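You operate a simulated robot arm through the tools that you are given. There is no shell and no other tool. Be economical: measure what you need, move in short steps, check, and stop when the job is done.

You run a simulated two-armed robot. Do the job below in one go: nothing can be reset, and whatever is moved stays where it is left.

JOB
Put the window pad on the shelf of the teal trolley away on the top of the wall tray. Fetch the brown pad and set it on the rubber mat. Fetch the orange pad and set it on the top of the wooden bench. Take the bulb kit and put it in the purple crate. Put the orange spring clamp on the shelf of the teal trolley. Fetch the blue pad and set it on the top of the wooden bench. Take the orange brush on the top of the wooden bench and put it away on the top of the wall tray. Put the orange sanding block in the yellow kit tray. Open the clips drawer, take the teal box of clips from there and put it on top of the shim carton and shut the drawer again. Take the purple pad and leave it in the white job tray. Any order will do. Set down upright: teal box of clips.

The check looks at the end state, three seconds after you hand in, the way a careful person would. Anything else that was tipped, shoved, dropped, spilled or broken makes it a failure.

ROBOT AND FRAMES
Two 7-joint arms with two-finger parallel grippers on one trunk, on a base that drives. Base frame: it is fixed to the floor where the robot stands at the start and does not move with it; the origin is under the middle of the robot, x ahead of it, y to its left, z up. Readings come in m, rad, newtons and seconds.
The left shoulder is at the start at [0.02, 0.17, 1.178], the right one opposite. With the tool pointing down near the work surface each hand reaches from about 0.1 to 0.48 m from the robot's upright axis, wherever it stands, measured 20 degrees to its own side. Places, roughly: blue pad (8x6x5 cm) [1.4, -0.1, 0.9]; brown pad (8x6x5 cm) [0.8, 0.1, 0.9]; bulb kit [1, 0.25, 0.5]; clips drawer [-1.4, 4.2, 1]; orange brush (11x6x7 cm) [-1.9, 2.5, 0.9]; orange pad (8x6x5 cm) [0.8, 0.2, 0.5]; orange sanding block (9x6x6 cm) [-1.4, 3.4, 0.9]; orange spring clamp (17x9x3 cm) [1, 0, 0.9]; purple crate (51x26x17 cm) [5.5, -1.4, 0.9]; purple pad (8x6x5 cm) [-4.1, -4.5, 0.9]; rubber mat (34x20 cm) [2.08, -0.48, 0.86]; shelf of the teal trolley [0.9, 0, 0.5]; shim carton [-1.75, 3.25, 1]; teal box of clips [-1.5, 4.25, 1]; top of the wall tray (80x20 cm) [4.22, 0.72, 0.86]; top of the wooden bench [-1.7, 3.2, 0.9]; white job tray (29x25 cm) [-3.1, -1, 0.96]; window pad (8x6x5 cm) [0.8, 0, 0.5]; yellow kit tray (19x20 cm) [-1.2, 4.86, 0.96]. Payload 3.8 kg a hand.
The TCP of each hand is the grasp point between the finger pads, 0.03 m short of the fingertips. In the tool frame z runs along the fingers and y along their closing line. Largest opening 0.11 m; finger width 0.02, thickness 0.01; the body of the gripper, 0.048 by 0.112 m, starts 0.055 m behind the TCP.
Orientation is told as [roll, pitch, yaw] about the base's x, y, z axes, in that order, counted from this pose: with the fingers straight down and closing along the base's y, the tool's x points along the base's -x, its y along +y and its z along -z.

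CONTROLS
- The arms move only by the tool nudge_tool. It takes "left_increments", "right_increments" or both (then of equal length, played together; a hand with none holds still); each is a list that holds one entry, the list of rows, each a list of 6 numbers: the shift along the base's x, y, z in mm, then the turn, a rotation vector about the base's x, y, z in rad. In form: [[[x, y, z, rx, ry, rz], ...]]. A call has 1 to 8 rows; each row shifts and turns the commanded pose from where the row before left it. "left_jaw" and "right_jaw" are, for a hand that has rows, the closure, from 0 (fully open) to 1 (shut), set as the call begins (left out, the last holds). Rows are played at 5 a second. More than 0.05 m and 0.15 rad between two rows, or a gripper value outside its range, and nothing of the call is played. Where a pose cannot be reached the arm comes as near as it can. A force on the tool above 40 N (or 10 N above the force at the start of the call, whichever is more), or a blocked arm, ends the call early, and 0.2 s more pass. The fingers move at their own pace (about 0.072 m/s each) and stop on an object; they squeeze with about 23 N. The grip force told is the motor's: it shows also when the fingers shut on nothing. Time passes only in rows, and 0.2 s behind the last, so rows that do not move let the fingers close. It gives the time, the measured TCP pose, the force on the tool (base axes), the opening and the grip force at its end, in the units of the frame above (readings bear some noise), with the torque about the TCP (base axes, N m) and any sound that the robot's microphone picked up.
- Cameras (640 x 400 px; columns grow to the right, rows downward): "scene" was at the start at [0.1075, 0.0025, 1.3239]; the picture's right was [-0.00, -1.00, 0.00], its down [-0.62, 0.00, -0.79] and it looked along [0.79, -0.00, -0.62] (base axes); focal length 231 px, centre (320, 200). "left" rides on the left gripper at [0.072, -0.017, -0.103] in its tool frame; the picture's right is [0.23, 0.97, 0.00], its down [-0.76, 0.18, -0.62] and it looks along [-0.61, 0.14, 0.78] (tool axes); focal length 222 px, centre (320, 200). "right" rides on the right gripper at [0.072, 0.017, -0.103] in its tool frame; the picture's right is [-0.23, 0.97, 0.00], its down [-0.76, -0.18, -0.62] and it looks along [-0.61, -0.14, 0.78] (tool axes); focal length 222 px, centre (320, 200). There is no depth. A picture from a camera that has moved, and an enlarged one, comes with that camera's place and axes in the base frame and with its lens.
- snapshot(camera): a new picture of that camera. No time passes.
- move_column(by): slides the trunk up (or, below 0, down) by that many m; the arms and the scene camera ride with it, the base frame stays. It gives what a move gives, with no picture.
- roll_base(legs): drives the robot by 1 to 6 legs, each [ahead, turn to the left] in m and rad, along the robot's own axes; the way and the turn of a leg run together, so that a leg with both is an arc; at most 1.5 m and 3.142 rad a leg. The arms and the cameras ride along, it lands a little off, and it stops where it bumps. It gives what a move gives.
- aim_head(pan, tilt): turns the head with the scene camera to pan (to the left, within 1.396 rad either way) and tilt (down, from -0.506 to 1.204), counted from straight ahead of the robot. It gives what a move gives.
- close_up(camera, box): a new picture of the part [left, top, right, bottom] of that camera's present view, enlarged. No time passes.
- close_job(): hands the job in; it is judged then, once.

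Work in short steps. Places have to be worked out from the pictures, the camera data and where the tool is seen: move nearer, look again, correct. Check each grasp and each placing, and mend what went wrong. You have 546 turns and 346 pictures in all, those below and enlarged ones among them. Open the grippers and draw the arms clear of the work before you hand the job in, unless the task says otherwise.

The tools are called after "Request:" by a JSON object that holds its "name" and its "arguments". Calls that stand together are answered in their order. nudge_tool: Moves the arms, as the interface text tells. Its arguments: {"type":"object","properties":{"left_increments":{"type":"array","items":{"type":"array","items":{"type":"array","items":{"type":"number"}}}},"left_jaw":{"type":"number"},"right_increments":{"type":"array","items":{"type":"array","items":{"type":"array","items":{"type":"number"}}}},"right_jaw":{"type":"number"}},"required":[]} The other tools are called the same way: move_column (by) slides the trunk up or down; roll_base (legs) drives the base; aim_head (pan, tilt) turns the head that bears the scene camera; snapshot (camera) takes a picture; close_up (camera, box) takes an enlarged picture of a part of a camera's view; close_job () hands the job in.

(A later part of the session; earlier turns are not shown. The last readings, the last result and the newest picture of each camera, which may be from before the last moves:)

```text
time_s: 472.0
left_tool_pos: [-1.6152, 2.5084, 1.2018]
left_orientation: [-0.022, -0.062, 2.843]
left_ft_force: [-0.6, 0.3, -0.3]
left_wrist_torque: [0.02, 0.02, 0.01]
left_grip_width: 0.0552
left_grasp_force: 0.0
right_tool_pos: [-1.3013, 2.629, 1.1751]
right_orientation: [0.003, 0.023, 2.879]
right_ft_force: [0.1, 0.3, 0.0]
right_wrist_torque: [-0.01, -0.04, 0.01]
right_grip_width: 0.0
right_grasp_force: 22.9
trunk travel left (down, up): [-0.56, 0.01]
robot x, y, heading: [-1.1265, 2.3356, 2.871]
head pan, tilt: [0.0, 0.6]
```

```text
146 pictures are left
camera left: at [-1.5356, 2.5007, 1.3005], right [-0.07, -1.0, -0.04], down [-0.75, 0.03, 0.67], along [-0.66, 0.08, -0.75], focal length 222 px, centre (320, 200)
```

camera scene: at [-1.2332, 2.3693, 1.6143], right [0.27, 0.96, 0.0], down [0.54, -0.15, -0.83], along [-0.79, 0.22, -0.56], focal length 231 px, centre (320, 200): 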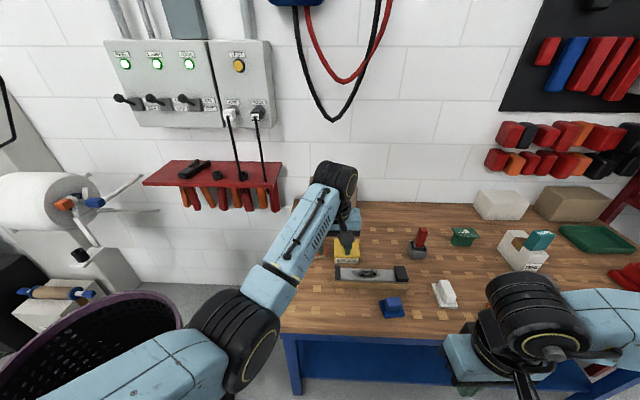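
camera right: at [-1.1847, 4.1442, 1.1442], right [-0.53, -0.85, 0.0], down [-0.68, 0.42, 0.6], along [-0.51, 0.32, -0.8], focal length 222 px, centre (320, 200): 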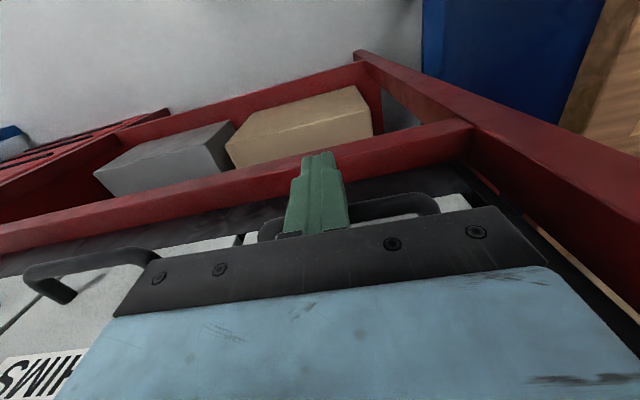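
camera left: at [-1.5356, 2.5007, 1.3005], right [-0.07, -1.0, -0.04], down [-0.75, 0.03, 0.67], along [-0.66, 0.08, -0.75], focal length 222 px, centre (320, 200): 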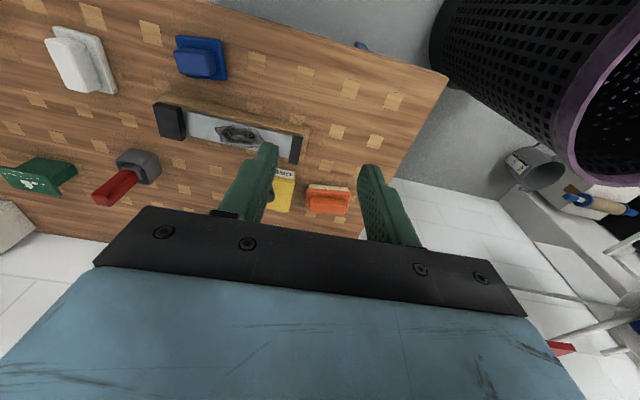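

Request:
{"name": "close_up", "arguments": {"camera": "left", "box": [240, 130, 400, 230]}}

```text
4.00 times, centred on (320, 180) of left
camera zoom: at [-1.5356, 2.5007, 1.3005], right [-0.07, -1.0, -0.04], down [-0.75, 0.03, 0.67], along [-0.66, 0.08, -0.75], focal length 888 px, centre (320, 280)
```

zoom: 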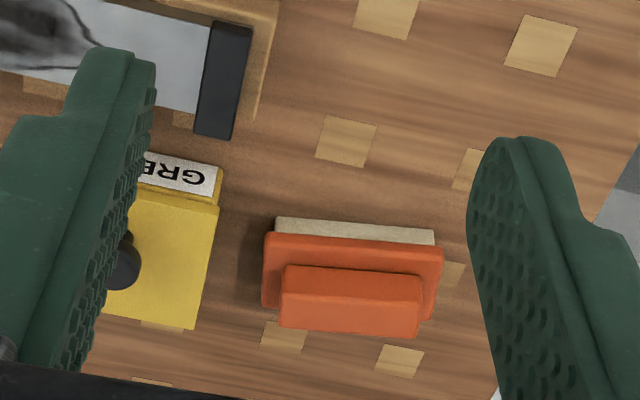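

The brush has an orange grip block, about 8 cm long, which fits across the jaw. I drive 0.19 m closer and lower the trunk.

Request:
{"name": "roll_base", "arguments": {"legs": [[0.19, 0]]}}

Request:
{"name": "move_column", "arguments": {"by": -0.13}}

Request:
{"name": "nudge_tool", "arguments": {"left_increments": [[[-20, -8, 0, 0, 0, 0], [-20, -8, 0, 0, 0, 0], [-20, -8, 0, 0, 0, 0], [-15, -8, 0, 0, 0, 0]]], "left_jaw": 0.08}}

Request:
{"name": "snapshot", "arguments": {"camera": "left"}}

```text
time_s: 473.5
left_tool_pos: [-1.799, 2.5608, 1.2024]
left_orientation: [-0.023, -0.062, 2.838]
left_ft_force: [-0.3, -0.4, 0.5]
left_wrist_torque: [0.01, 0.02, 0.0]
left_grip_width: 0.0547
left_grasp_force: 0.1
right_tool_pos: [-1.4853, 2.68, 1.1755]
right_orientation: [0.003, 0.023, 2.879]
right_ft_force: [-0.4, -0.2, 0.2]
right_wrist_torque: [-0.02, 0.01, 0.03]
right_grip_width: 0.0
right_grasp_force: 22.9
trunk travel left (down, up): [-0.56, 0.01]
robot x, y, heading: [-1.3104, 2.3901, 2.87]
head pan, tilt: [0.0, 0.6]
```

```text
time_s: 475.1
left_tool_pos: [-1.7976, 2.5601, 1.0711]
left_orientation: [-0.022, -0.061, 2.839]
left_ft_force: [-0.2, 0.5, -0.4]
left_wrist_torque: [-0.01, 0.04, 0.03]
left_grip_width: 0.0549
left_grasp_force: 0.1
right_tool_pos: [-1.4849, 2.6789, 1.0447]
right_orientation: [0.003, 0.022, 2.879]
right_ft_force: [-0.6, -0.7, 0.0]
right_wrist_torque: [0.01, -0.02, 0.01]
right_grip_width: 0.0
right_grasp_force: 22.8
trunk travel left (down, up): [-0.43, 0.14]
robot x, y, heading: [-1.3111, 2.3881, 2.874]
head pan, tilt: [0.0, 0.6]
```

```text
time_s: 476.1
left_tool_pos: [-1.8731, 2.531, 1.0714]
left_orientation: [-0.023, -0.063, 2.838]
left_ft_force: [-0.4, 0.5, -0.6]
left_wrist_torque: [-0.01, 0.01, -0.01]
left_grip_width: 0.1012
left_grasp_force: 0.0
right_tool_pos: [-1.4846, 2.678, 1.0449]
right_orientation: [0.004, 0.023, 2.879]
right_ft_force: [0.4, 0.5, -0.2]
right_wrist_torque: [-0.02, 0.02, -0.01]
right_grip_width: 0.0
right_grasp_force: 22.7
trunk travel left (down, up): [-0.43, 0.14]
robot x, y, heading: [-1.3111, 2.3874, 2.867]
head pan, tilt: [0.0, 0.6]
```

```text
144 pictures are left
camera left: at [-1.7934, 2.5205, 1.1703], right [-0.07, -1.0, -0.04], down [-0.75, 0.03, 0.67], along [-0.66, 0.08, -0.75], focal length 222 px, centre (320, 200)
```

left: 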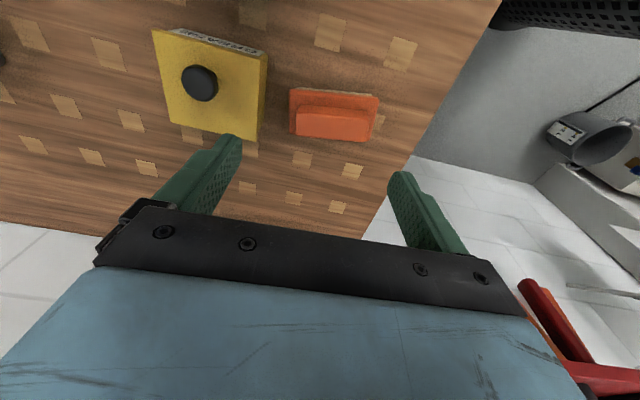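

Request:
{"name": "nudge_tool", "arguments": {"left_increments": [[[-8, -4, 0, 0, 0, 0], [-7, -4, 0, 0, 0, 0]]]}}

Request:
{"name": "move_column", "arguments": {"by": -0.1}}

Request:
{"name": "snapshot", "arguments": {"camera": "left"}}

```text
time_s: 476.7
left_tool_pos: [-1.8876, 2.521, 1.0711]
left_orientation: [-0.023, -0.062, 2.839]
left_ft_force: [-0.6, 0.3, -0.9]
left_wrist_torque: [0.01, 0.02, -0.02]
left_grip_width: 0.1012
left_grasp_force: 0.0
right_tool_pos: [-1.4844, 2.6783, 1.0452]
right_orientation: [0.003, 0.022, 2.881]
right_ft_force: [-0.2, -0.6, 0.0]
right_wrist_torque: [-0.01, -0.02, 0.02]
right_grip_width: 0.0001
right_grasp_force: 22.8
trunk travel left (down, up): [-0.43, 0.14]
robot x, y, heading: [-1.3092, 2.3881, 2.869]
head pan, tilt: [0.0, 0.6]
```

```text
time_s: 478.0
left_tool_pos: [-1.8875, 2.5212, 0.9709]
left_orientation: [-0.022, -0.062, 2.838]
left_ft_force: [-0.3, 0.3, -0.2]
left_wrist_torque: [0.0, 0.0, 0.02]
left_grip_width: 0.1011
left_grasp_force: 0.1
right_tool_pos: [-1.4852, 2.6789, 0.9452]
right_orientation: [0.004, 0.023, 2.88]
right_ft_force: [0.4, 0.5, 0.3]
right_wrist_torque: [-0.02, -0.01, 0.02]
right_grip_width: 0.0
right_grasp_force: 22.7
trunk travel left (down, up): [-0.33, 0.24]
robot x, y, heading: [-1.3119, 2.3903, 2.873]
head pan, tilt: [0.0, 0.6]
```

```text
143 pictures are left
camera left: at [-1.808, 2.5119, 1.0702], right [-0.07, -1.0, -0.04], down [-0.75, 0.03, 0.67], along [-0.66, 0.08, -0.75], focal length 222 px, centre (320, 200)
```

left: 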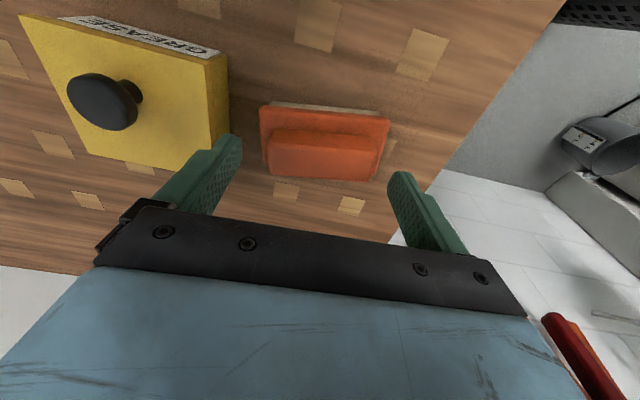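

Request:
{"name": "move_column", "arguments": {"by": -0.033}}

Request:
{"name": "nudge_tool", "arguments": {"left_increments": [[[0, 0, 0, 0, 0, 0], [0, 0, 0, 0, 0, 0], [0, 0, 0, 0, 0, 0], [0, 0, 0, 0, 0, 0]]], "left_jaw": 1}}

Request:
{"name": "snapshot", "arguments": {"camera": "left"}}

```text
time_s: 478.8
left_tool_pos: [-1.8881, 2.5197, 0.9385]
left_orientation: [-0.023, -0.063, 2.841]
left_ft_force: [0.2, 0.2, -0.3]
left_wrist_torque: [-0.01, -0.01, 0.04]
left_grip_width: 0.1013
left_grasp_force: 0.1
right_tool_pos: [-1.4838, 2.6777, 0.9127]
right_orientation: [0.004, 0.02, 2.879]
right_ft_force: [-0.2, -0.2, -0.2]
right_wrist_torque: [-0.02, 0.01, 0.02]
right_grip_width: 0.0
right_grasp_force: 22.8
trunk travel left (down, up): [-0.297, 0.273]
robot x, y, heading: [-1.3101, 2.3921, 2.866]
head pan, tilt: [0.0, 0.6]
```

```text
time_s: 479.8
left_tool_pos: [-1.888, 2.5206, 0.9381]
left_orientation: [-0.023, -0.065, 2.839]
left_ft_force: [0.5, -0.5, 1.7]
left_wrist_torque: [-0.14, 0.04, 0.0]
left_grip_width: 0.0859
left_grasp_force: 23.0
right_tool_pos: [-1.4835, 2.6791, 0.913]
right_orientation: [0.002, 0.023, 2.88]
right_ft_force: [0.1, 0.0, 0.4]
right_wrist_torque: [-0.02, -0.04, -0.01]
right_grip_width: 0.0
right_grasp_force: 23.0
trunk travel left (down, up): [-0.297, 0.273]
robot x, y, heading: [-1.3133, 2.3872, 2.867]
head pan, tilt: [0.0, 0.6]
```

```text
142 pictures are left
camera left: at [-1.808, 2.5119, 1.0371], right [-0.07, -1.0, -0.04], down [-0.75, 0.03, 0.67], along [-0.66, 0.08, -0.75], focal length 222 px, centre (320, 200)
```

left: 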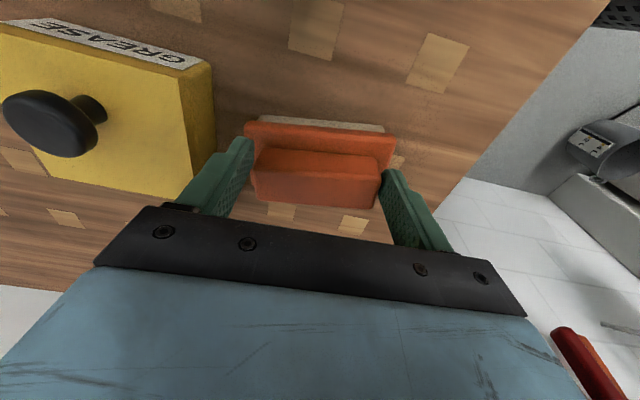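

Request:
{"name": "move_column", "arguments": {"by": 0.27}}

Request:
{"name": "snapshot", "arguments": {"camera": "left"}}

Request:
{"name": "snapshot", "arguments": {"camera": "scene"}}

```text
time_s: 482.6
left_tool_pos: [-1.8879, 2.5209, 1.2067]
left_orientation: [-0.022, -0.062, 2.841]
left_ft_force: [-0.7, 0.4, -1.8]
left_wrist_torque: [0.02, -0.02, -0.04]
left_grip_width: 0.0859
left_grasp_force: 23.0
right_tool_pos: [-1.4837, 2.6792, 1.1808]
right_orientation: [0.002, 0.023, 2.881]
right_ft_force: [0.8, -0.5, 0.2]
right_wrist_torque: [-0.01, -0.03, 0.0]
right_grip_width: 0.0
right_grasp_force: 22.5
trunk travel left (down, up): [-0.567, 0.003]
robot x, y, heading: [-1.3078, 2.3877, 2.868]
head pan, tilt: [0.0, 0.6]
```

```text
141 pictures are left
camera left: at [-1.8082, 2.512, 1.3067], right [-0.07, -1.0, -0.04], down [-0.75, 0.03, 0.67], along [-0.66, 0.08, -0.75], focal length 222 px, centre (320, 200)
```

left: 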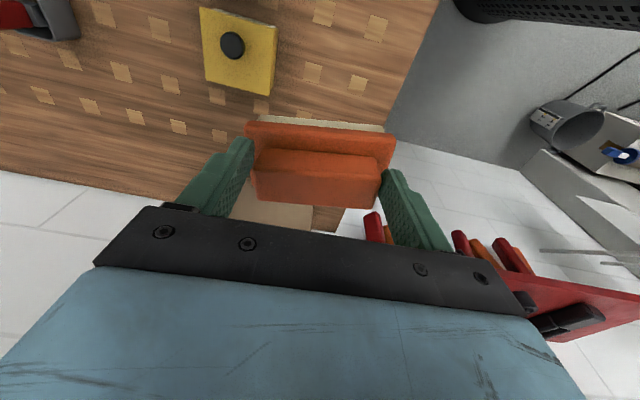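

```text
140 pictures are left
camera scene: at [-1.4158, 2.4202, 1.6212], right [0.27, 0.96, 0.0], down [0.54, -0.15, -0.82], along [-0.79, 0.22, -0.57], focal length 231 px, centre (320, 200)
```

scene: 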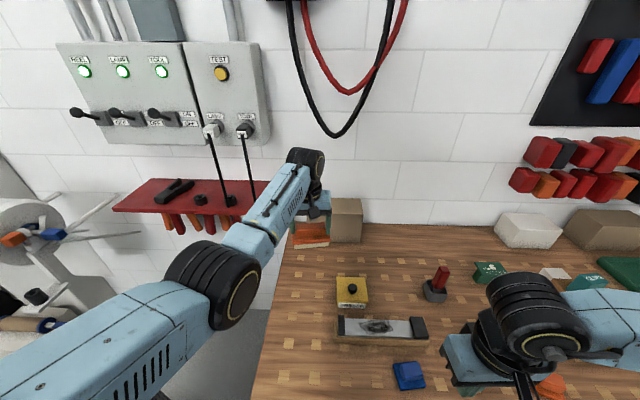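

Brush secured. Now I go back to the trolley for the window pad with the right hand.

Request:
{"name": "roll_base", "arguments": {"legs": [[-0.35, 0], [0, 2.79], [1.4, 0], [0, -0.12], [0.88, 0], [0, -1.17]]}}

Request:
{"name": "aim_head", "arguments": {"pan": 0, "tilt": 0.8}}

Request:
{"name": "snapshot", "arguments": {"camera": "scene"}}

```text
time_s: 505.7
left_tool_pos: [0.6764, 0.3493, 1.2089]
left_orientation: [-0.023, -0.063, -1.918]
left_ft_force: [0.3, -0.3, -1.5]
left_wrist_torque: [0.0, -0.01, 0.01]
left_grip_width: 0.085
left_grasp_force: 22.9
right_tool_pos: [0.5356, 0.7605, 1.1813]
right_orientation: [0.003, 0.023, -1.879]
right_ft_force: [-0.3, -0.4, 0.1]
right_wrist_torque: [0.04, 0.06, 0.01]
right_grip_width: 0.0003
right_grasp_force: 22.4
trunk travel left (down, up): [-0.567, 0.003]
robot x, y, heading: [0.8385, 0.9209, -1.892]
head pan, tilt: [0.0, 0.6]
```

```text
time_s: 506.4
left_tool_pos: [0.6764, 0.3482, 1.2084]
left_orientation: [-0.022, -0.063, -1.918]
left_ft_force: [-0.4, 0.5, -1.2]
left_wrist_torque: [0.03, -0.03, 0.04]
left_grip_width: 0.085
left_grasp_force: 22.4
right_tool_pos: [0.5356, 0.7603, 1.1817]
right_orientation: [0.004, 0.022, -1.878]
right_ft_force: [-0.2, -0.1, 0.2]
right_wrist_torque: [-0.02, 0.02, -0.02]
right_grip_width: 0.0
right_grasp_force: 23.3
trunk travel left (down, up): [-0.567, 0.003]
robot x, y, heading: [0.835, 0.9228, -1.885]
head pan, tilt: [0.0, 0.799]
```

```text
139 pictures are left
camera scene: at [0.8033, 0.826, 1.6045], right [-0.95, 0.31, 0.0], down [0.22, 0.68, -0.7], along [-0.22, -0.66, -0.72], focal length 231 px, centre (320, 200)
```

scene: 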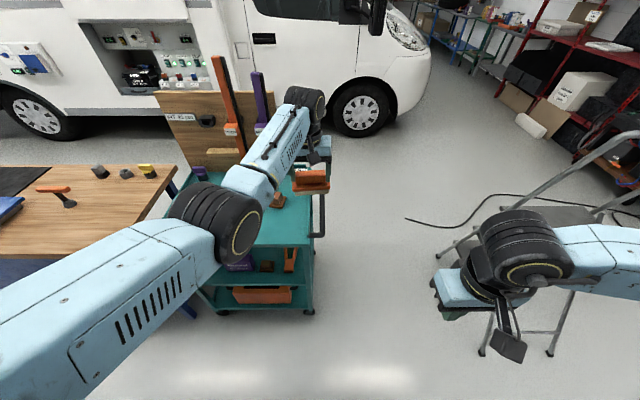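

The left arm with the brush would foul the trolley if I lowered now, so I deliver the brush to the wall tray first. I drive along the aisle.

Request:
{"name": "roll_base", "arguments": {"legs": [[0, 1.66], [1.5, 0], [1.2, 0]]}}

Request:
{"name": "aim_head", "arguments": {"pan": 0.5, "tilt": 0.4}}

Request:
{"name": "snapshot", "arguments": {"camera": "scene"}}

```text
time_s: 523.6
left_tool_pos: [4.0642, 0.231, 1.2075]
left_orientation: [-0.023, -0.063, -0.252]
left_ft_force: [0.9, 0.0, -1.5]
left_wrist_torque: [0.01, 0.0, 0.0]
left_grip_width: 0.0847
left_grasp_force: 23.4
right_tool_pos: [3.6694, 0.0531, 1.1813]
right_orientation: [0.004, 0.022, -0.213]
right_ft_force: [0.2, -0.5, -1.0]
right_wrist_torque: [0.0, 0.0, -0.03]
right_grip_width: 0.0001
right_grasp_force: 23.1
trunk travel left (down, up): [-0.567, 0.003]
robot x, y, heading: [3.4839, 0.3365, -0.221]
head pan, tilt: [0.0, 0.799]
```

```text
time_s: 524.6
left_tool_pos: [4.0651, 0.2318, 1.2083]
left_orientation: [-0.024, -0.062, -0.251]
left_ft_force: [-0.8, -0.1, -1.0]
left_wrist_torque: [-0.03, 0.01, 0.03]
left_grip_width: 0.0847
left_grasp_force: 22.9
right_tool_pos: [3.6681, 0.053, 1.1821]
right_orientation: [0.004, 0.023, -0.213]
right_ft_force: [0.2, 0.2, 0.2]
right_wrist_torque: [-0.01, 0.0, 0.01]
right_grip_width: 0.0
right_grasp_force: 22.7
trunk travel left (down, up): [-0.567, 0.003]
robot x, y, heading: [3.4807, 0.331, -0.222]
head pan, tilt: [0.499, 0.4]
```

```text
138 pictures are left
camera scene: at [3.5911, 0.3587, 1.6395], right [0.27, -0.96, 0.0], down [-0.37, -0.11, -0.92], along [0.89, 0.25, -0.39], focal length 231 px, centre (320, 200)
```

scene: 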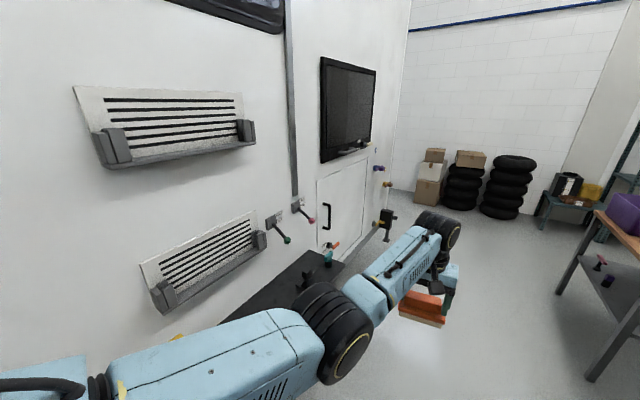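

The wall tray is the dark shelf on the camper's side ahead. I move to stand opposite its middle at a safe distance and face it.

Request:
{"name": "roll_base", "arguments": {"legs": [[0, -0.36], [0.55, 0], [0, 1.77]]}}

Request:
{"name": "aim_head", "arguments": {"pan": 0, "tilt": 0.6}}

Request:
{"name": "snapshot", "arguments": {"camera": "scene"}}

```text
time_s: 533.1
left_tool_pos: [4.1437, 0.5886, 1.208]
left_orientation: [-0.023, -0.061, 1.151]
left_ft_force: [0.1, -0.4, -0.7]
left_wrist_torque: [-0.01, 0.04, -0.01]
left_grip_width: 0.0848
left_grasp_force: 23.2
right_tool_pos: [4.2535, 0.1702, 1.183]
right_orientation: [0.004, 0.023, 1.189]
right_ft_force: [-0.1, 0.2, 0.6]
right_wrist_torque: [0.0, 0.02, 0.01]
right_grip_width: 0.0
right_grasp_force: 22.9
trunk travel left (down, up): [-0.567, 0.003]
robot x, y, heading: [3.9447, 0.0291, 1.182]
head pan, tilt: [0.499, 0.4]
```

```text
time_s: 534.0
left_tool_pos: [4.1448, 0.5887, 1.2068]
left_orientation: [-0.021, -0.062, 1.15]
left_ft_force: [0.0, -0.9, -1.3]
left_wrist_torque: [-0.01, -0.03, -0.02]
left_grip_width: 0.0847
left_grasp_force: 22.7
right_tool_pos: [4.2545, 0.1698, 1.1816]
right_orientation: [0.003, 0.024, 1.19]
right_ft_force: [-0.6, 0.1, -0.3]
right_wrist_torque: [-0.01, 0.02, -0.01]
right_grip_width: 0.0
right_grasp_force: 23.0
trunk travel left (down, up): [-0.567, 0.003]
robot x, y, heading: [3.9458, 0.0328, 1.181]
head pan, tilt: [0.0, 0.6]
```

```text
137 pictures are left
camera scene: at [3.9857, 0.1358, 1.6213], right [0.92, -0.38, 0.0], down [-0.21, -0.52, -0.83], along [0.31, 0.76, -0.56], focal length 231 px, centre (320, 200)
```

scene: 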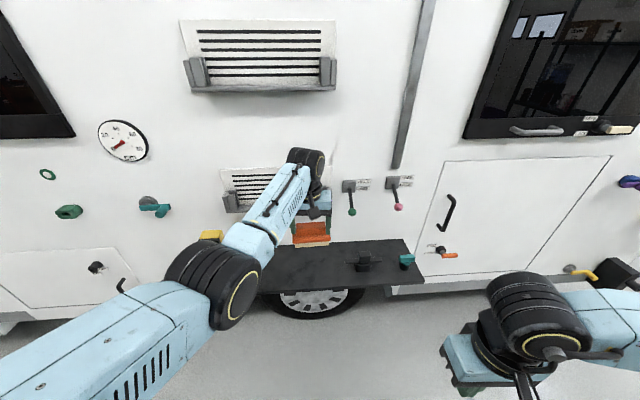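

Request:
{"name": "snapshot", "arguments": {"camera": "left"}}

Request:
{"name": "close_up", "arguments": {"camera": "scene", "box": [190, 190, 440, 340]}}

```text
136 pictures are left
camera left: at [4.1256, 0.512, 1.3069], right [-0.98, 0.19, -0.04], down [0.12, 0.74, 0.67], along [0.15, 0.65, -0.75], focal length 222 px, centre (320, 200)
```

left: 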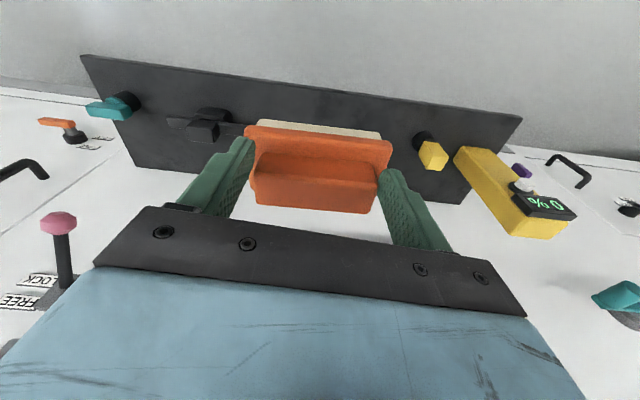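

```text
2.56 times, centred on (315, 265) of scene
camera zoom: at [3.9857, 0.1358, 1.6213], right [0.92, -0.38, 0.0], down [-0.21, -0.52, -0.83], along [0.31, 0.76, -0.56], focal length 592 px, centre (333, 34)
```

zoom: 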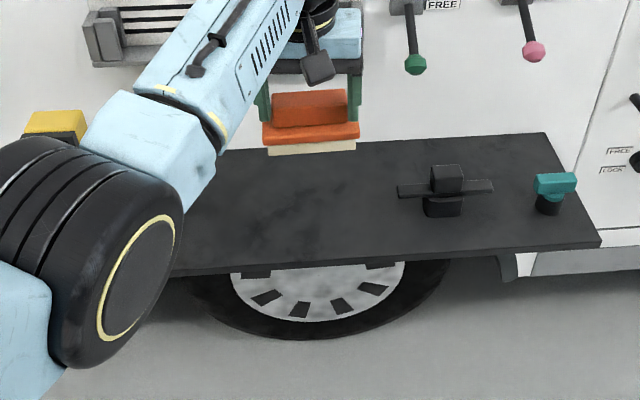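

The free stretch lies between the black and yellow items. I'll set the brush at about (4.223, 0.653), keeping away from the wall rack above. First I align laterally and in yaw, then drive slightly forward.

Request:
{"name": "nudge_tool", "arguments": {"left_increments": [[[18, 2, 0, 0, 0, 0.035], [18, 2, 0, 0, 0, 0.035], [18, 2, 0, 0, 0, 0.035]]]}}

Request:
{"name": "roll_base", "arguments": {"legs": [[0.05, 0]]}}

Request:
{"name": "move_column", "arguments": {"by": -0.18}}

Request:
{"name": "snapshot", "arguments": {"camera": "left"}}

Request:
{"name": "snapshot", "arguments": {"camera": "scene"}}

```text
time_s: 534.8
left_tool_pos: [4.1842, 0.5804, 1.2105]
left_orientation: [-0.023, -0.063, 1.254]
left_ft_force: [-0.6, -0.4, -1.2]
left_wrist_torque: [0.01, 0.0, 0.0]
left_grip_width: 0.0847
left_grasp_force: 23.1
left hand out of reach, approached as far as the arm can: row 2, 3
right_tool_pos: [4.2541, 0.1689, 1.1824]
right_orientation: [0.003, 0.023, 1.188]
right_ft_force: [0.4, 1.0, 0.5]
right_wrist_torque: [0.01, 0.01, -0.03]
right_grip_width: 0.0001
right_grasp_force: 23.0
trunk travel left (down, up): [-0.567, 0.003]
robot x, y, heading: [3.9437, 0.0304, 1.182]
head pan, tilt: [0.0, 0.6]
```

```text
time_s: 535.7
left_tool_pos: [4.2036, 0.6252, 1.2097]
left_orientation: [-0.024, -0.062, 1.254]
left_ft_force: [0.1, 0.1, -1.5]
left_wrist_torque: [-0.01, -0.03, -0.01]
left_grip_width: 0.0848
left_grasp_force: 23.0
right_tool_pos: [4.2717, 0.2152, 1.1827]
right_orientation: [0.002, 0.023, 1.19]
right_ft_force: [0.2, 0.4, -0.2]
right_wrist_torque: [0.01, -0.02, 0.01]
right_grip_width: 0.0
right_grasp_force: 22.8
trunk travel left (down, up): [-0.567, 0.003]
robot x, y, heading: [3.9615, 0.0796, 1.178]
head pan, tilt: [0.0, 0.6]
```

```text
time_s: 537.7
left_tool_pos: [4.2035, 0.6267, 1.0303]
left_orientation: [-0.024, -0.062, 1.255]
left_ft_force: [-0.4, -0.2, -0.9]
left_wrist_torque: [-0.01, 0.0, 0.0]
left_grip_width: 0.0847
left_grasp_force: 22.8
right_tool_pos: [4.2726, 0.2152, 1.0028]
right_orientation: [0.002, 0.022, 1.187]
right_ft_force: [-0.6, -0.2, 0.3]
right_wrist_torque: [0.01, 0.02, 0.06]
right_grip_width: 0.0
right_grasp_force: 22.8
trunk travel left (down, up): [-0.387, 0.183]
robot x, y, heading: [3.9653, 0.0792, 1.182]
head pan, tilt: [0.0, 0.6]
```

```text
134 pictures are left
camera left: at [4.1921, 0.547, 1.129], right [-1.0, 0.09, -0.04], down [0.04, 0.75, 0.67], along [0.09, 0.66, -0.75], focal length 222 px, centre (320, 200)
```

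left: 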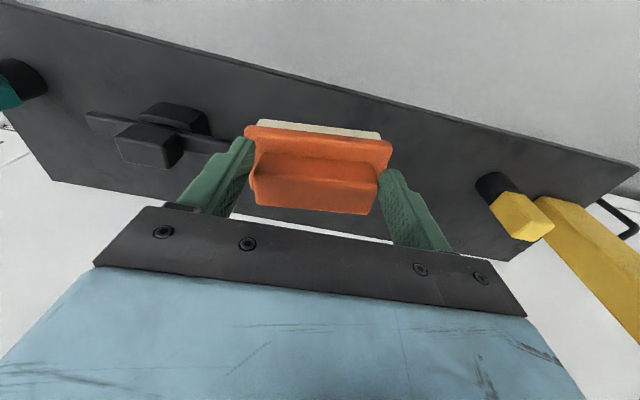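

```text
133 pictures are left
camera scene: at [4.0044, 0.1811, 1.4414], right [0.92, -0.38, 0.0], down [-0.22, -0.52, -0.83], along [0.31, 0.76, -0.56], focal length 231 px, centre (320, 200)
```

scene: 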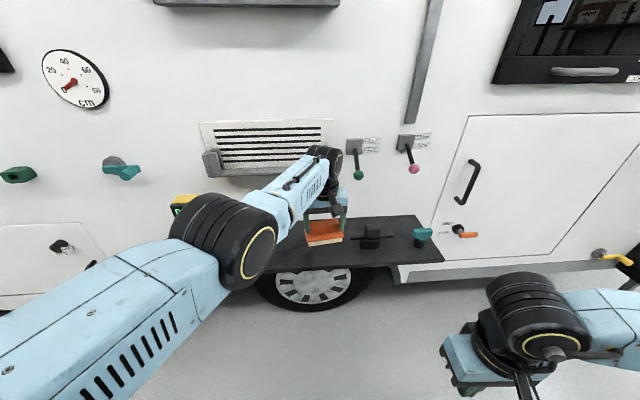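

Request:
{"name": "roll_base", "arguments": {"legs": [[0.03, 0]]}}

Request:
{"name": "move_column", "arguments": {"by": -0.085}}

Request:
{"name": "snapshot", "arguments": {"camera": "left"}}

```text
time_s: 538.6
left_tool_pos: [4.2144, 0.6541, 1.0295]
left_orientation: [-0.023, -0.061, 1.255]
left_ft_force: [0.7, 0.2, -0.8]
left_wrist_torque: [-0.04, 0.04, -0.02]
left_grip_width: 0.0849
left_grasp_force: 22.7
right_tool_pos: [4.2833, 0.2438, 1.0023]
right_orientation: [0.003, 0.026, 1.189]
right_ft_force: [-0.4, 0.0, -0.2]
right_wrist_torque: [0.0, 0.02, 0.02]
right_grip_width: 0.0
right_grasp_force: 23.0
trunk travel left (down, up): [-0.387, 0.183]
robot x, y, heading: [3.9732, 0.1022, 1.179]
head pan, tilt: [0.0, 0.6]
```

```text
time_s: 539.8
left_tool_pos: [4.2145, 0.6524, 0.9458]
left_orientation: [-0.022, -0.062, 1.255]
left_ft_force: [0.0, -0.1, 0.3]
left_wrist_torque: [-0.03, 0.02, -0.01]
left_grip_width: 0.0846
left_grasp_force: 23.4
right_tool_pos: [4.284, 0.2419, 0.9169]
right_orientation: [0.004, 0.023, 1.188]
right_ft_force: [-0.1, 0.1, 0.0]
right_wrist_torque: [-0.01, 0.03, 0.0]
right_grip_width: 0.0001
right_grasp_force: 23.1
trunk travel left (down, up): [-0.302, 0.268]
robot x, y, heading: [3.9759, 0.1072, 1.18]
head pan, tilt: [0.0, 0.6]
```

```text
132 pictures are left
camera left: at [4.2034, 0.5741, 1.0441], right [-1.0, 0.09, -0.04], down [0.04, 0.75, 0.67], along [0.09, 0.66, -0.75], focal length 222 px, centre (320, 200)
```

left: 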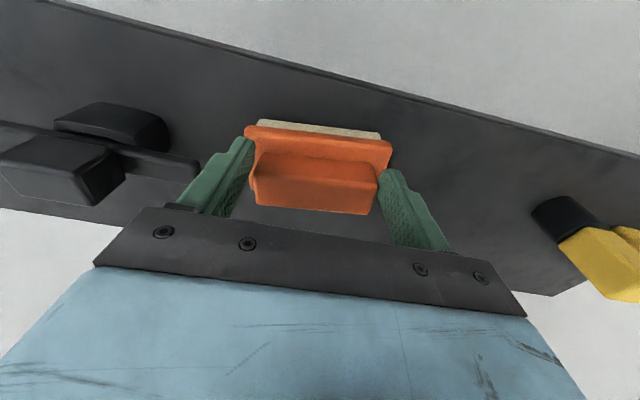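

Request:
{"name": "move_column", "arguments": {"by": -0.012}}

Request:
{"name": "move_column", "arguments": {"by": -0.006}}

Request:
{"name": "move_column", "arguments": {"by": -0.005}}

```text
time_s: 540.4
left_tool_pos: [4.2154, 0.6529, 0.9372]
left_orientation: [-0.026, -0.072, 1.254]
left_ft_force: [2.6, -0.3, 18.1]
left_wrist_torque: [0.29, 0.1, 0.19]
left_grip_width: 0.085
left_grasp_force: 22.8
right_tool_pos: [4.2845, 0.2405, 0.9051]
right_orientation: [0.003, 0.022, 1.189]
right_ft_force: [-0.6, 0.0, 0.6]
right_wrist_torque: [0.01, 0.01, -0.03]
right_grip_width: 0.0
right_grasp_force: 23.2
trunk travel left (down, up): [-0.29, 0.28]
robot x, y, heading: [3.9693, 0.1063, 1.178]
head pan, tilt: [0.0, 0.6]
```

```text
time_s: 540.9
left_tool_pos: [4.2146, 0.6513, 0.9279]
left_orientation: [-0.024, -0.064, 1.252]
left_ft_force: [4.7, 0.0, 16.2]
left_wrist_torque: [0.37, -0.04, -0.05]
left_grip_width: 0.0847
left_grasp_force: 23.5
right_tool_pos: [4.2838, 0.2401, 0.8998]
right_orientation: [0.004, 0.021, 1.189]
right_ft_force: [0.5, 0.7, -0.4]
right_wrist_torque: [-0.04, -0.02, -0.02]
right_grip_width: 0.0
right_grasp_force: 22.7
trunk travel left (down, up): [-0.284, 0.286]
robot x, y, heading: [3.9758, 0.1058, 1.183]
head pan, tilt: [0.0, 0.6]
```

```text
time_s: 541.5
left_tool_pos: [4.2143, 0.6516, 0.9237]
left_orientation: [-0.024, -0.064, 1.254]
left_ft_force: [3.2, -2.7, 18.1]
left_wrist_torque: [0.2, 0.53, -0.05]
left_grip_width: 0.0848
left_grasp_force: 23.0
right_tool_pos: [4.283, 0.2396, 0.8954]
right_orientation: [0.002, 0.022, 1.188]
right_ft_force: [-0.8, 0.3, -0.5]
right_wrist_torque: [0.01, 0.01, -0.02]
right_grip_width: 0.0
right_grasp_force: 23.1
trunk travel left (down, up): [-0.279, 0.291]
robot x, y, heading: [3.974, 0.1063, 1.179]
head pan, tilt: [0.0, 0.6]
```

Contact is made. I open, rise with the trunk, and check.

Request:
{"name": "nudge_tool", "arguments": {"left_increments": [[[0, 0, 0, 0, 0, 0], [0, 0, 0, 0, 0, 0], [0, 0, 0, 0, 0, 0]]], "left_jaw": 0}}

Request:
{"name": "move_column", "arguments": {"by": 0.2}}

Request:
{"name": "snapshot", "arguments": {"camera": "left"}}

```text
time_s: 542.3
left_tool_pos: [4.213, 0.6514, 0.9234]
left_orientation: [-0.022, -0.064, 1.254]
left_ft_force: [-1.6, -2.7, 16.3]
left_wrist_torque: [0.06, 0.98, 0.18]
left_grip_width: 0.11
left_grasp_force: 0.0
right_tool_pos: [4.2825, 0.2404, 0.8943]
right_orientation: [0.004, 0.022, 1.19]
right_ft_force: [-0.4, -0.2, -0.4]
right_wrist_torque: [0.0, 0.02, -0.02]
right_grip_width: 0.0
right_grasp_force: 23.0
trunk travel left (down, up): [-0.279, 0.291]
robot x, y, heading: [3.9769, 0.103, 1.181]
head pan, tilt: [0.0, 0.6]
```

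```text
time_s: 544.4
left_tool_pos: [4.214, 0.6527, 1.1216]
left_orientation: [-0.023, -0.063, 1.254]
left_ft_force: [0.2, 0.8, 0.9]
left_wrist_torque: [-0.03, 0.02, -0.03]
left_grip_width: 0.11
left_grasp_force: 0.0
right_tool_pos: [4.2829, 0.2419, 1.0944]
right_orientation: [0.003, 0.022, 1.189]
right_ft_force: [-0.2, -0.2, -0.6]
right_wrist_torque: [-0.02, 0.02, 0.05]
right_grip_width: 0.0002
right_grasp_force: 22.8
trunk travel left (down, up): [-0.479, 0.091]
robot x, y, heading: [3.9741, 0.105, 1.178]
head pan, tilt: [0.0, 0.6]
```

```text
131 pictures are left
camera left: at [4.2036, 0.5741, 1.2207], right [-1.0, 0.09, -0.04], down [0.04, 0.75, 0.67], along [0.09, 0.66, -0.75], focal length 222 px, centre (320, 200)
```

left: 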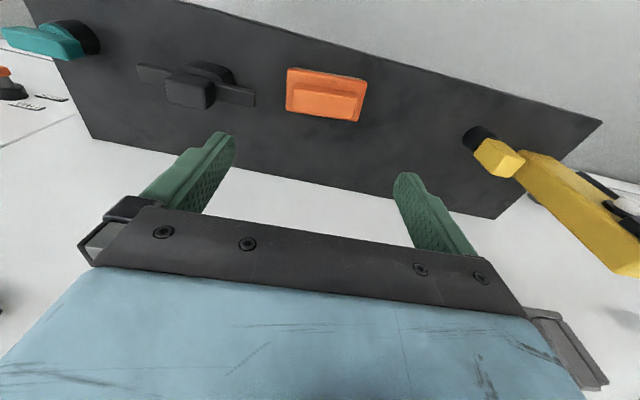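

Brush placed. While here I look toward the crate's table to plan that trip.

Request:
{"name": "aim_head", "arguments": {"pan": -1.39, "tilt": 0.4}}

Request:
{"name": "snapshot", "arguments": {"camera": "scene"}}

```text
time_s: 546.0
left_tool_pos: [4.2138, 0.6516, 1.1218]
left_orientation: [-0.023, -0.063, 1.255]
left_ft_force: [-0.1, 0.5, -0.2]
left_wrist_torque: [0.02, 0.0, 0.0]
left_grip_width: 0.1098
left_grasp_force: 0.1
right_tool_pos: [4.2839, 0.2407, 1.0944]
right_orientation: [0.003, 0.022, 1.189]
right_ft_force: [-0.4, 0.1, -0.5]
right_wrist_torque: [-0.02, 0.0, 0.01]
right_grip_width: 0.0002
right_grasp_force: 23.6
trunk travel left (down, up): [-0.479, 0.091]
robot x, y, heading: [3.9684, 0.103, 1.177]
head pan, tilt: [-1.389, 0.4]
```

```text
130 pictures are left
camera scene: at [4.0726, 0.1073, 1.5515], right [-0.21, -0.98, 0.0], down [-0.38, 0.08, -0.92], along [0.9, -0.19, -0.39], focal length 231 px, centre (320, 200)
```

scene: 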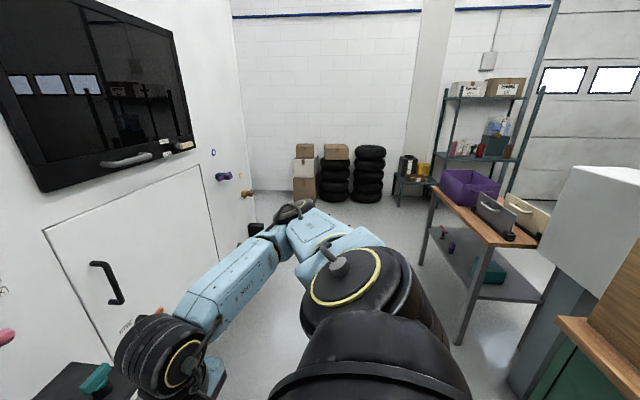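

The crate's table is reachable from this aisle. I return to the trolley's left side, standing back from it, to look at the bulb kit and window pad closely.

Request:
{"name": "roll_base", "arguments": {"legs": [[-0.25, 0], [0, 1.7], [1.5, 0], [1.4, 0], [0, 1.55]]}}

Request:
{"name": "aim_head", "arguments": {"pan": 0, "tilt": 0.6}}

Request:
{"name": "snapshot", "arguments": {"camera": "scene"}}

```text
time_s: 569.2
left_tool_pos: [0.9075, 0.1204, 1.1217]
left_orientation: [-0.023, -0.063, -1.817]
left_ft_force: [-0.9, -0.3, -0.3]
left_wrist_torque: [0.01, 0.01, 0.01]
left_grip_width: 0.1099
left_grasp_force: 0.1
right_tool_pos: [0.8092, 0.5246, 1.095]
right_orientation: [0.005, 0.024, -1.88]
right_ft_force: [-0.6, -0.2, 0.1]
right_wrist_torque: [-0.01, 0.0, 0.02]
right_grip_width: 0.0
right_grasp_force: 24.0
trunk travel left (down, up): [-0.479, 0.091]
robot x, y, heading: [1.1083, 0.6843, -1.89]
head pan, tilt: [-1.389, 0.4]
```

```text
time_s: 570.7
left_tool_pos: [0.908, 0.1199, 1.1217]
left_orientation: [-0.023, -0.062, -1.815]
left_ft_force: [0.5, -0.7, 0.1]
left_wrist_torque: [0.01, 0.0, -0.01]
left_grip_width: 0.11
left_grasp_force: 0.0
right_tool_pos: [0.8092, 0.5241, 1.0946]
right_orientation: [0.004, 0.023, -1.88]
right_ft_force: [-0.1, -0.4, -0.3]
right_wrist_torque: [0.0, 0.01, 0.01]
right_grip_width: 0.0001
right_grasp_force: 22.7
trunk travel left (down, up): [-0.479, 0.091]
robot x, y, heading: [1.1114, 0.6831, -1.892]
head pan, tilt: [0.0, 0.6]
```

```text
129 pictures are left
camera scene: at [1.0742, 0.5833, 1.5333], right [-0.95, 0.31, 0.0], down [0.18, 0.54, -0.83], along [-0.26, -0.78, -0.56], focal length 231 px, centre (320, 200)
```

scene: 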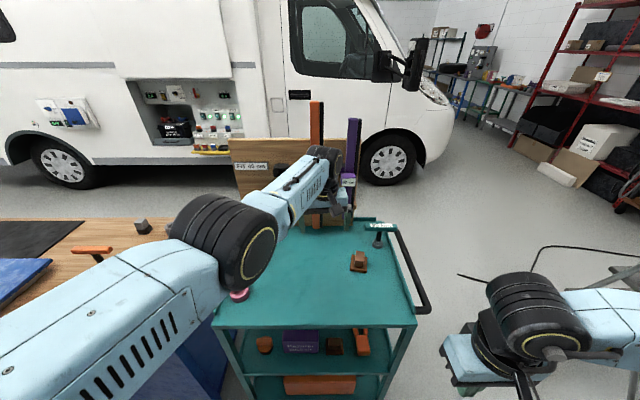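

I back off 0.33 m so both hands hang outside the trolley, lower the trunk fully, and look.

Request:
{"name": "roll_base", "arguments": {"legs": [[-0.33, 0]]}}

Request:
{"name": "move_column", "arguments": {"by": -0.4}}

Request:
{"name": "move_column", "arguments": {"by": -0.075}}

Request:
{"name": "snapshot", "arguments": {"camera": "scene"}}

Request:
{"name": "close_up", "arguments": {"camera": "scene", "box": [220, 120, 420, 245]}}

```text
time_s: 572.9
left_tool_pos: [1.012, 0.4381, 1.1218]
left_orientation: [-0.022, -0.063, -1.818]
left_ft_force: [-0.8, -0.5, 0.0]
left_wrist_torque: [-0.01, 0.01, -0.04]
left_grip_width: 0.1101
left_grasp_force: 0.0
right_tool_pos: [0.913, 0.8438, 1.0938]
right_orientation: [0.004, 0.024, -1.883]
right_ft_force: [0.2, -0.1, -0.9]
right_wrist_torque: [0.0, -0.01, 0.0]
right_grip_width: 0.0002
right_grasp_force: 23.3
trunk travel left (down, up): [-0.479, 0.091]
robot x, y, heading: [1.215, 0.9996, -1.89]
head pan, tilt: [0.0, 0.6]
```

```text
time_s: 576.8
left_tool_pos: [1.0104, 0.4382, 0.7218]
left_orientation: [-0.023, -0.063, -1.818]
left_ft_force: [-1.1, -0.5, -1.2]
left_wrist_torque: [-0.01, 0.0, 0.0]
left_grip_width: 0.11
left_grasp_force: 0.1
right_tool_pos: [0.9143, 0.8416, 0.695]
right_orientation: [0.005, 0.022, -1.884]
right_ft_force: [-0.1, 0.2, 1.4]
right_wrist_torque: [-0.03, -0.01, 0.0]
right_grip_width: 0.0
right_grasp_force: 23.3
trunk travel left (down, up): [-0.079, 0.491]
robot x, y, heading: [1.2123, 1.0021, -1.889]
head pan, tilt: [0.0, 0.6]
```

```text
time_s: 577.9
left_tool_pos: [1.0124, 0.438, 0.646]
left_orientation: [-0.023, -0.062, -1.818]
left_ft_force: [-0.2, -0.1, 0.7]
left_wrist_torque: [-0.01, -0.01, 0.03]
left_grip_width: 0.1101
left_grasp_force: 0.0
right_tool_pos: [0.9125, 0.843, 0.6191]
right_orientation: [0.003, 0.022, -1.883]
right_ft_force: [0.1, 0.6, -0.3]
right_wrist_torque: [-0.03, 0.04, 0.01]
right_grip_width: 0.0
right_grasp_force: 22.9
trunk travel left (down, up): [-0.004, 0.566]
robot x, y, heading: [1.2167, 1.0042, -1.891]
head pan, tilt: [0.0, 0.6]
```

```text
128 pictures are left
camera scene: at [1.1791, 0.9006, 1.0584], right [-0.95, 0.32, 0.0], down [0.18, 0.54, -0.83], along [-0.26, -0.78, -0.56], focal length 231 px, centre (320, 200)
```

scene: 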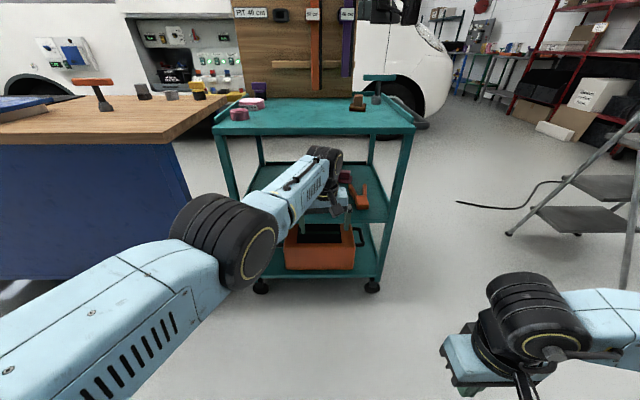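

```text
3.20 times, centred on (320, 182) of scene
camera zoom: at [1.1791, 0.9006, 1.0584], right [-0.95, 0.32, 0.0], down [0.18, 0.54, -0.83], along [-0.26, -0.78, -0.56], focal length 739 px, centre (320, 256)
```

zoom: 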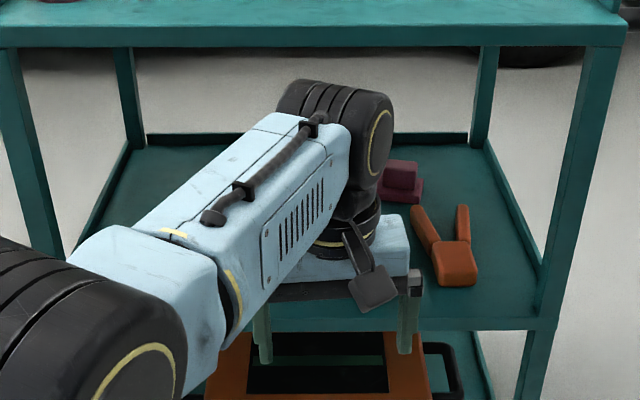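

Request:
{"name": "snapshot", "arguments": {"camera": "left"}}

```text
126 pictures are left
camera left: at [1.0168, 0.5186, 0.746], right [1.0, -0.02, -0.04], down [0.01, -0.75, 0.67], along [-0.04, -0.67, -0.75], focal length 222 px, centre (320, 200)
```

left: 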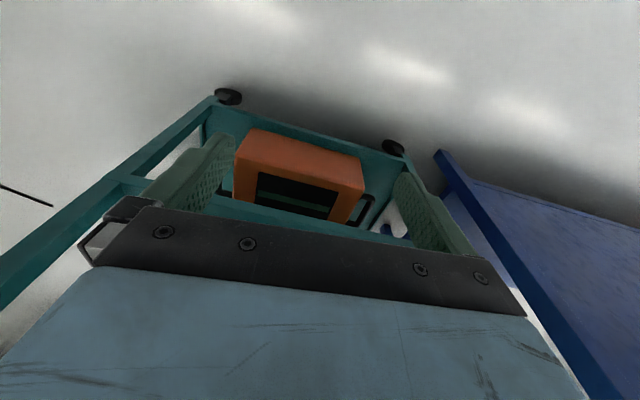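

I tilt the left tool forward so its camera looks into the shelf.

Request:
{"name": "nudge_tool", "arguments": {"left_increments": [[[0, 0, 0, -0.13, 0.043, 0], [0, 0, 0, -0.13, 0.043, 0], [0, 0, 0, -0.13, 0.043, 0], [0, 0, 0, -0.13, 0.043, 0], [0, 0, 0, -0.13, 0.043, 0], [0, 0, 0, -0.13, 0.043, 0], [0, 0, 0, -0.1, 0.033, 0]]]}}

Request:
{"name": "snapshot", "arguments": {"camera": "left"}}

Request:
{"name": "snapshot", "arguments": {"camera": "scene"}}

```text
time_s: 579.5
left_tool_pos: [1.0115, 0.4392, 0.6462]
left_orientation: [-0.13, -0.989, -1.761]
left_ft_force: [-0.5, -0.1, 0.2]
left_wrist_torque: [-0.06, 0.0, 0.03]
left_grip_width: 0.1101
left_grasp_force: 0.1
right_tool_pos: [0.9144, 0.843, 0.62]
right_orientation: [0.004, 0.024, -1.882]
right_ft_force: [-0.6, 0.3, 0.5]
right_wrist_torque: [0.01, 0.02, 0.02]
right_grip_width: 0.0002
right_grasp_force: 23.4
trunk travel left (down, up): [-0.004, 0.566]
robot x, y, heading: [1.2158, 1.0032, -1.887]
head pan, tilt: [0.0, 0.6]
```

```text
125 pictures are left
camera left: at [1.0319, 0.5642, 0.6444], right [0.95, -0.16, -0.26], down [0.27, 0.03, 0.96], along [-0.15, -0.99, 0.07], focal length 222 px, centre (320, 200)
```

left: 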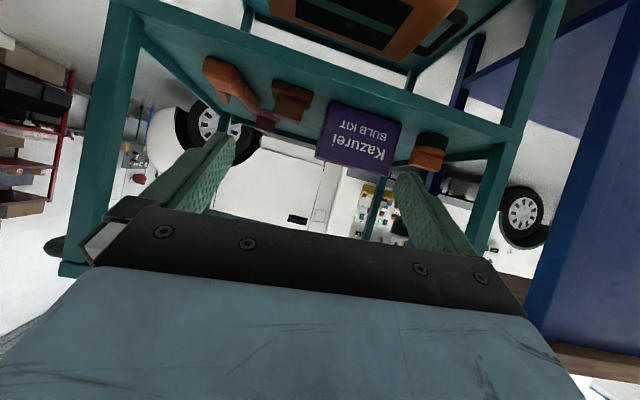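

```text
124 pictures are left
camera scene: at [1.179, 0.9006, 1.0583], right [-0.95, 0.32, 0.0], down [0.18, 0.54, -0.83], along [-0.26, -0.78, -0.56], focal length 231 px, centre (320, 200)
```

scene: 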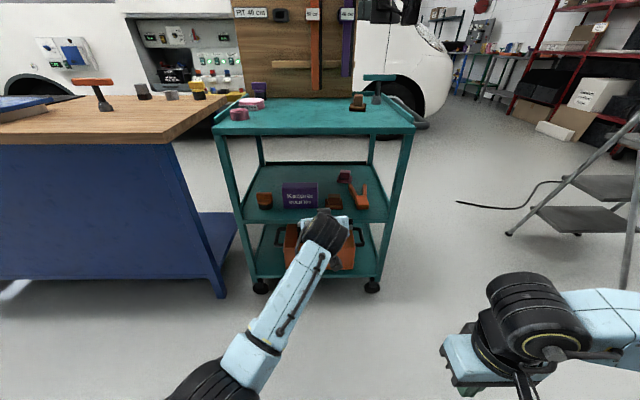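

Request:
{"name": "close_up", "arguments": {"camera": "scene", "box": [230, 150, 400, 256]}}

Request:
{"name": "close_up", "arguments": {"camera": "left", "box": [190, 40, 470, 215]}}

```text
3.76 times, centred on (315, 203) of scene
camera zoom: at [1.179, 0.9006, 1.0583], right [-0.95, 0.32, 0.0], down [0.18, 0.54, -0.83], along [-0.26, -0.78, -0.56], focal length 870 px, centre (339, 189)
```

zoom: 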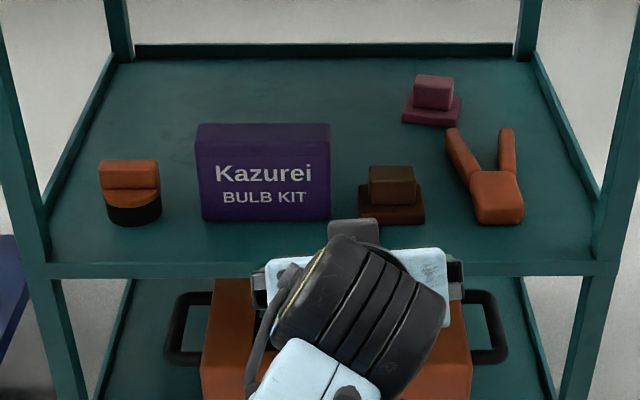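

```text
2.29 times, centred on (330, 128) of left
camera zoom: at [1.0319, 0.5642, 0.6444], right [0.95, -0.16, -0.26], down [0.27, 0.03, 0.96], along [-0.15, -0.99, 0.07], focal length 508 px, centre (297, 366)
```

zoom: 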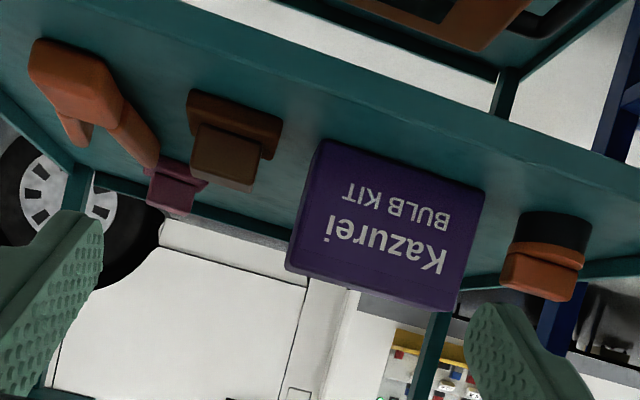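

The bulb kit is a thin upright box (13 cm wide, ~10 high, ~3.5 deep). I will turn it about its vertical axis by pushing its left end inward with closed left fingers, so that I can grip its thin side.

Request:
{"name": "nudge_tool", "arguments": {"left_increments": [[[26, -8, -20, 0, 0, 0], [26, -8, -20, 0, 0, 0], [26, -8, -20, 0, 0, 0], [26, -8, -20, 0, 0, 0], [26, -8, -18, 0, 0, 0]]], "left_jaw": 1}}

Request:
{"name": "snapshot", "arguments": {"camera": "left"}}

```text
time_s: 580.7
left_tool_pos: [1.1421, 0.3969, 0.5487]
left_orientation: [-0.126, -0.985, -1.761]
left_ft_force: [-0.3, -0.8, -0.5]
left_wrist_torque: [-0.02, -0.01, -0.01]
left_grip_width: 0.0001
left_grasp_force: 23.2
right_tool_pos: [0.9139, 0.8425, 0.619]
right_orientation: [0.002, 0.023, -1.884]
right_ft_force: [-0.3, 0.4, 0.3]
right_wrist_torque: [0.05, -0.01, -0.02]
right_grip_width: 0.0
right_grasp_force: 22.9
trunk travel left (down, up): [-0.004, 0.566]
robot x, y, heading: [1.2121, 1.0058, -1.893]
head pan, tilt: [0.0, 0.6]
```

```text
121 pictures are left
camera left: at [1.1628, 0.5235, 0.5465], right [0.95, -0.16, -0.26], down [0.26, 0.03, 0.96], along [-0.15, -0.99, 0.07], focal length 222 px, centre (320, 200)
```

left: 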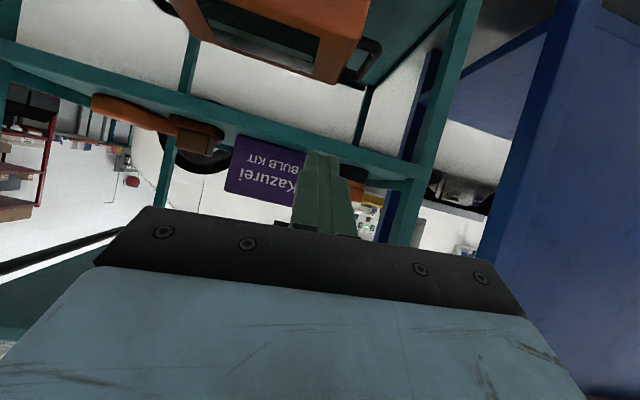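

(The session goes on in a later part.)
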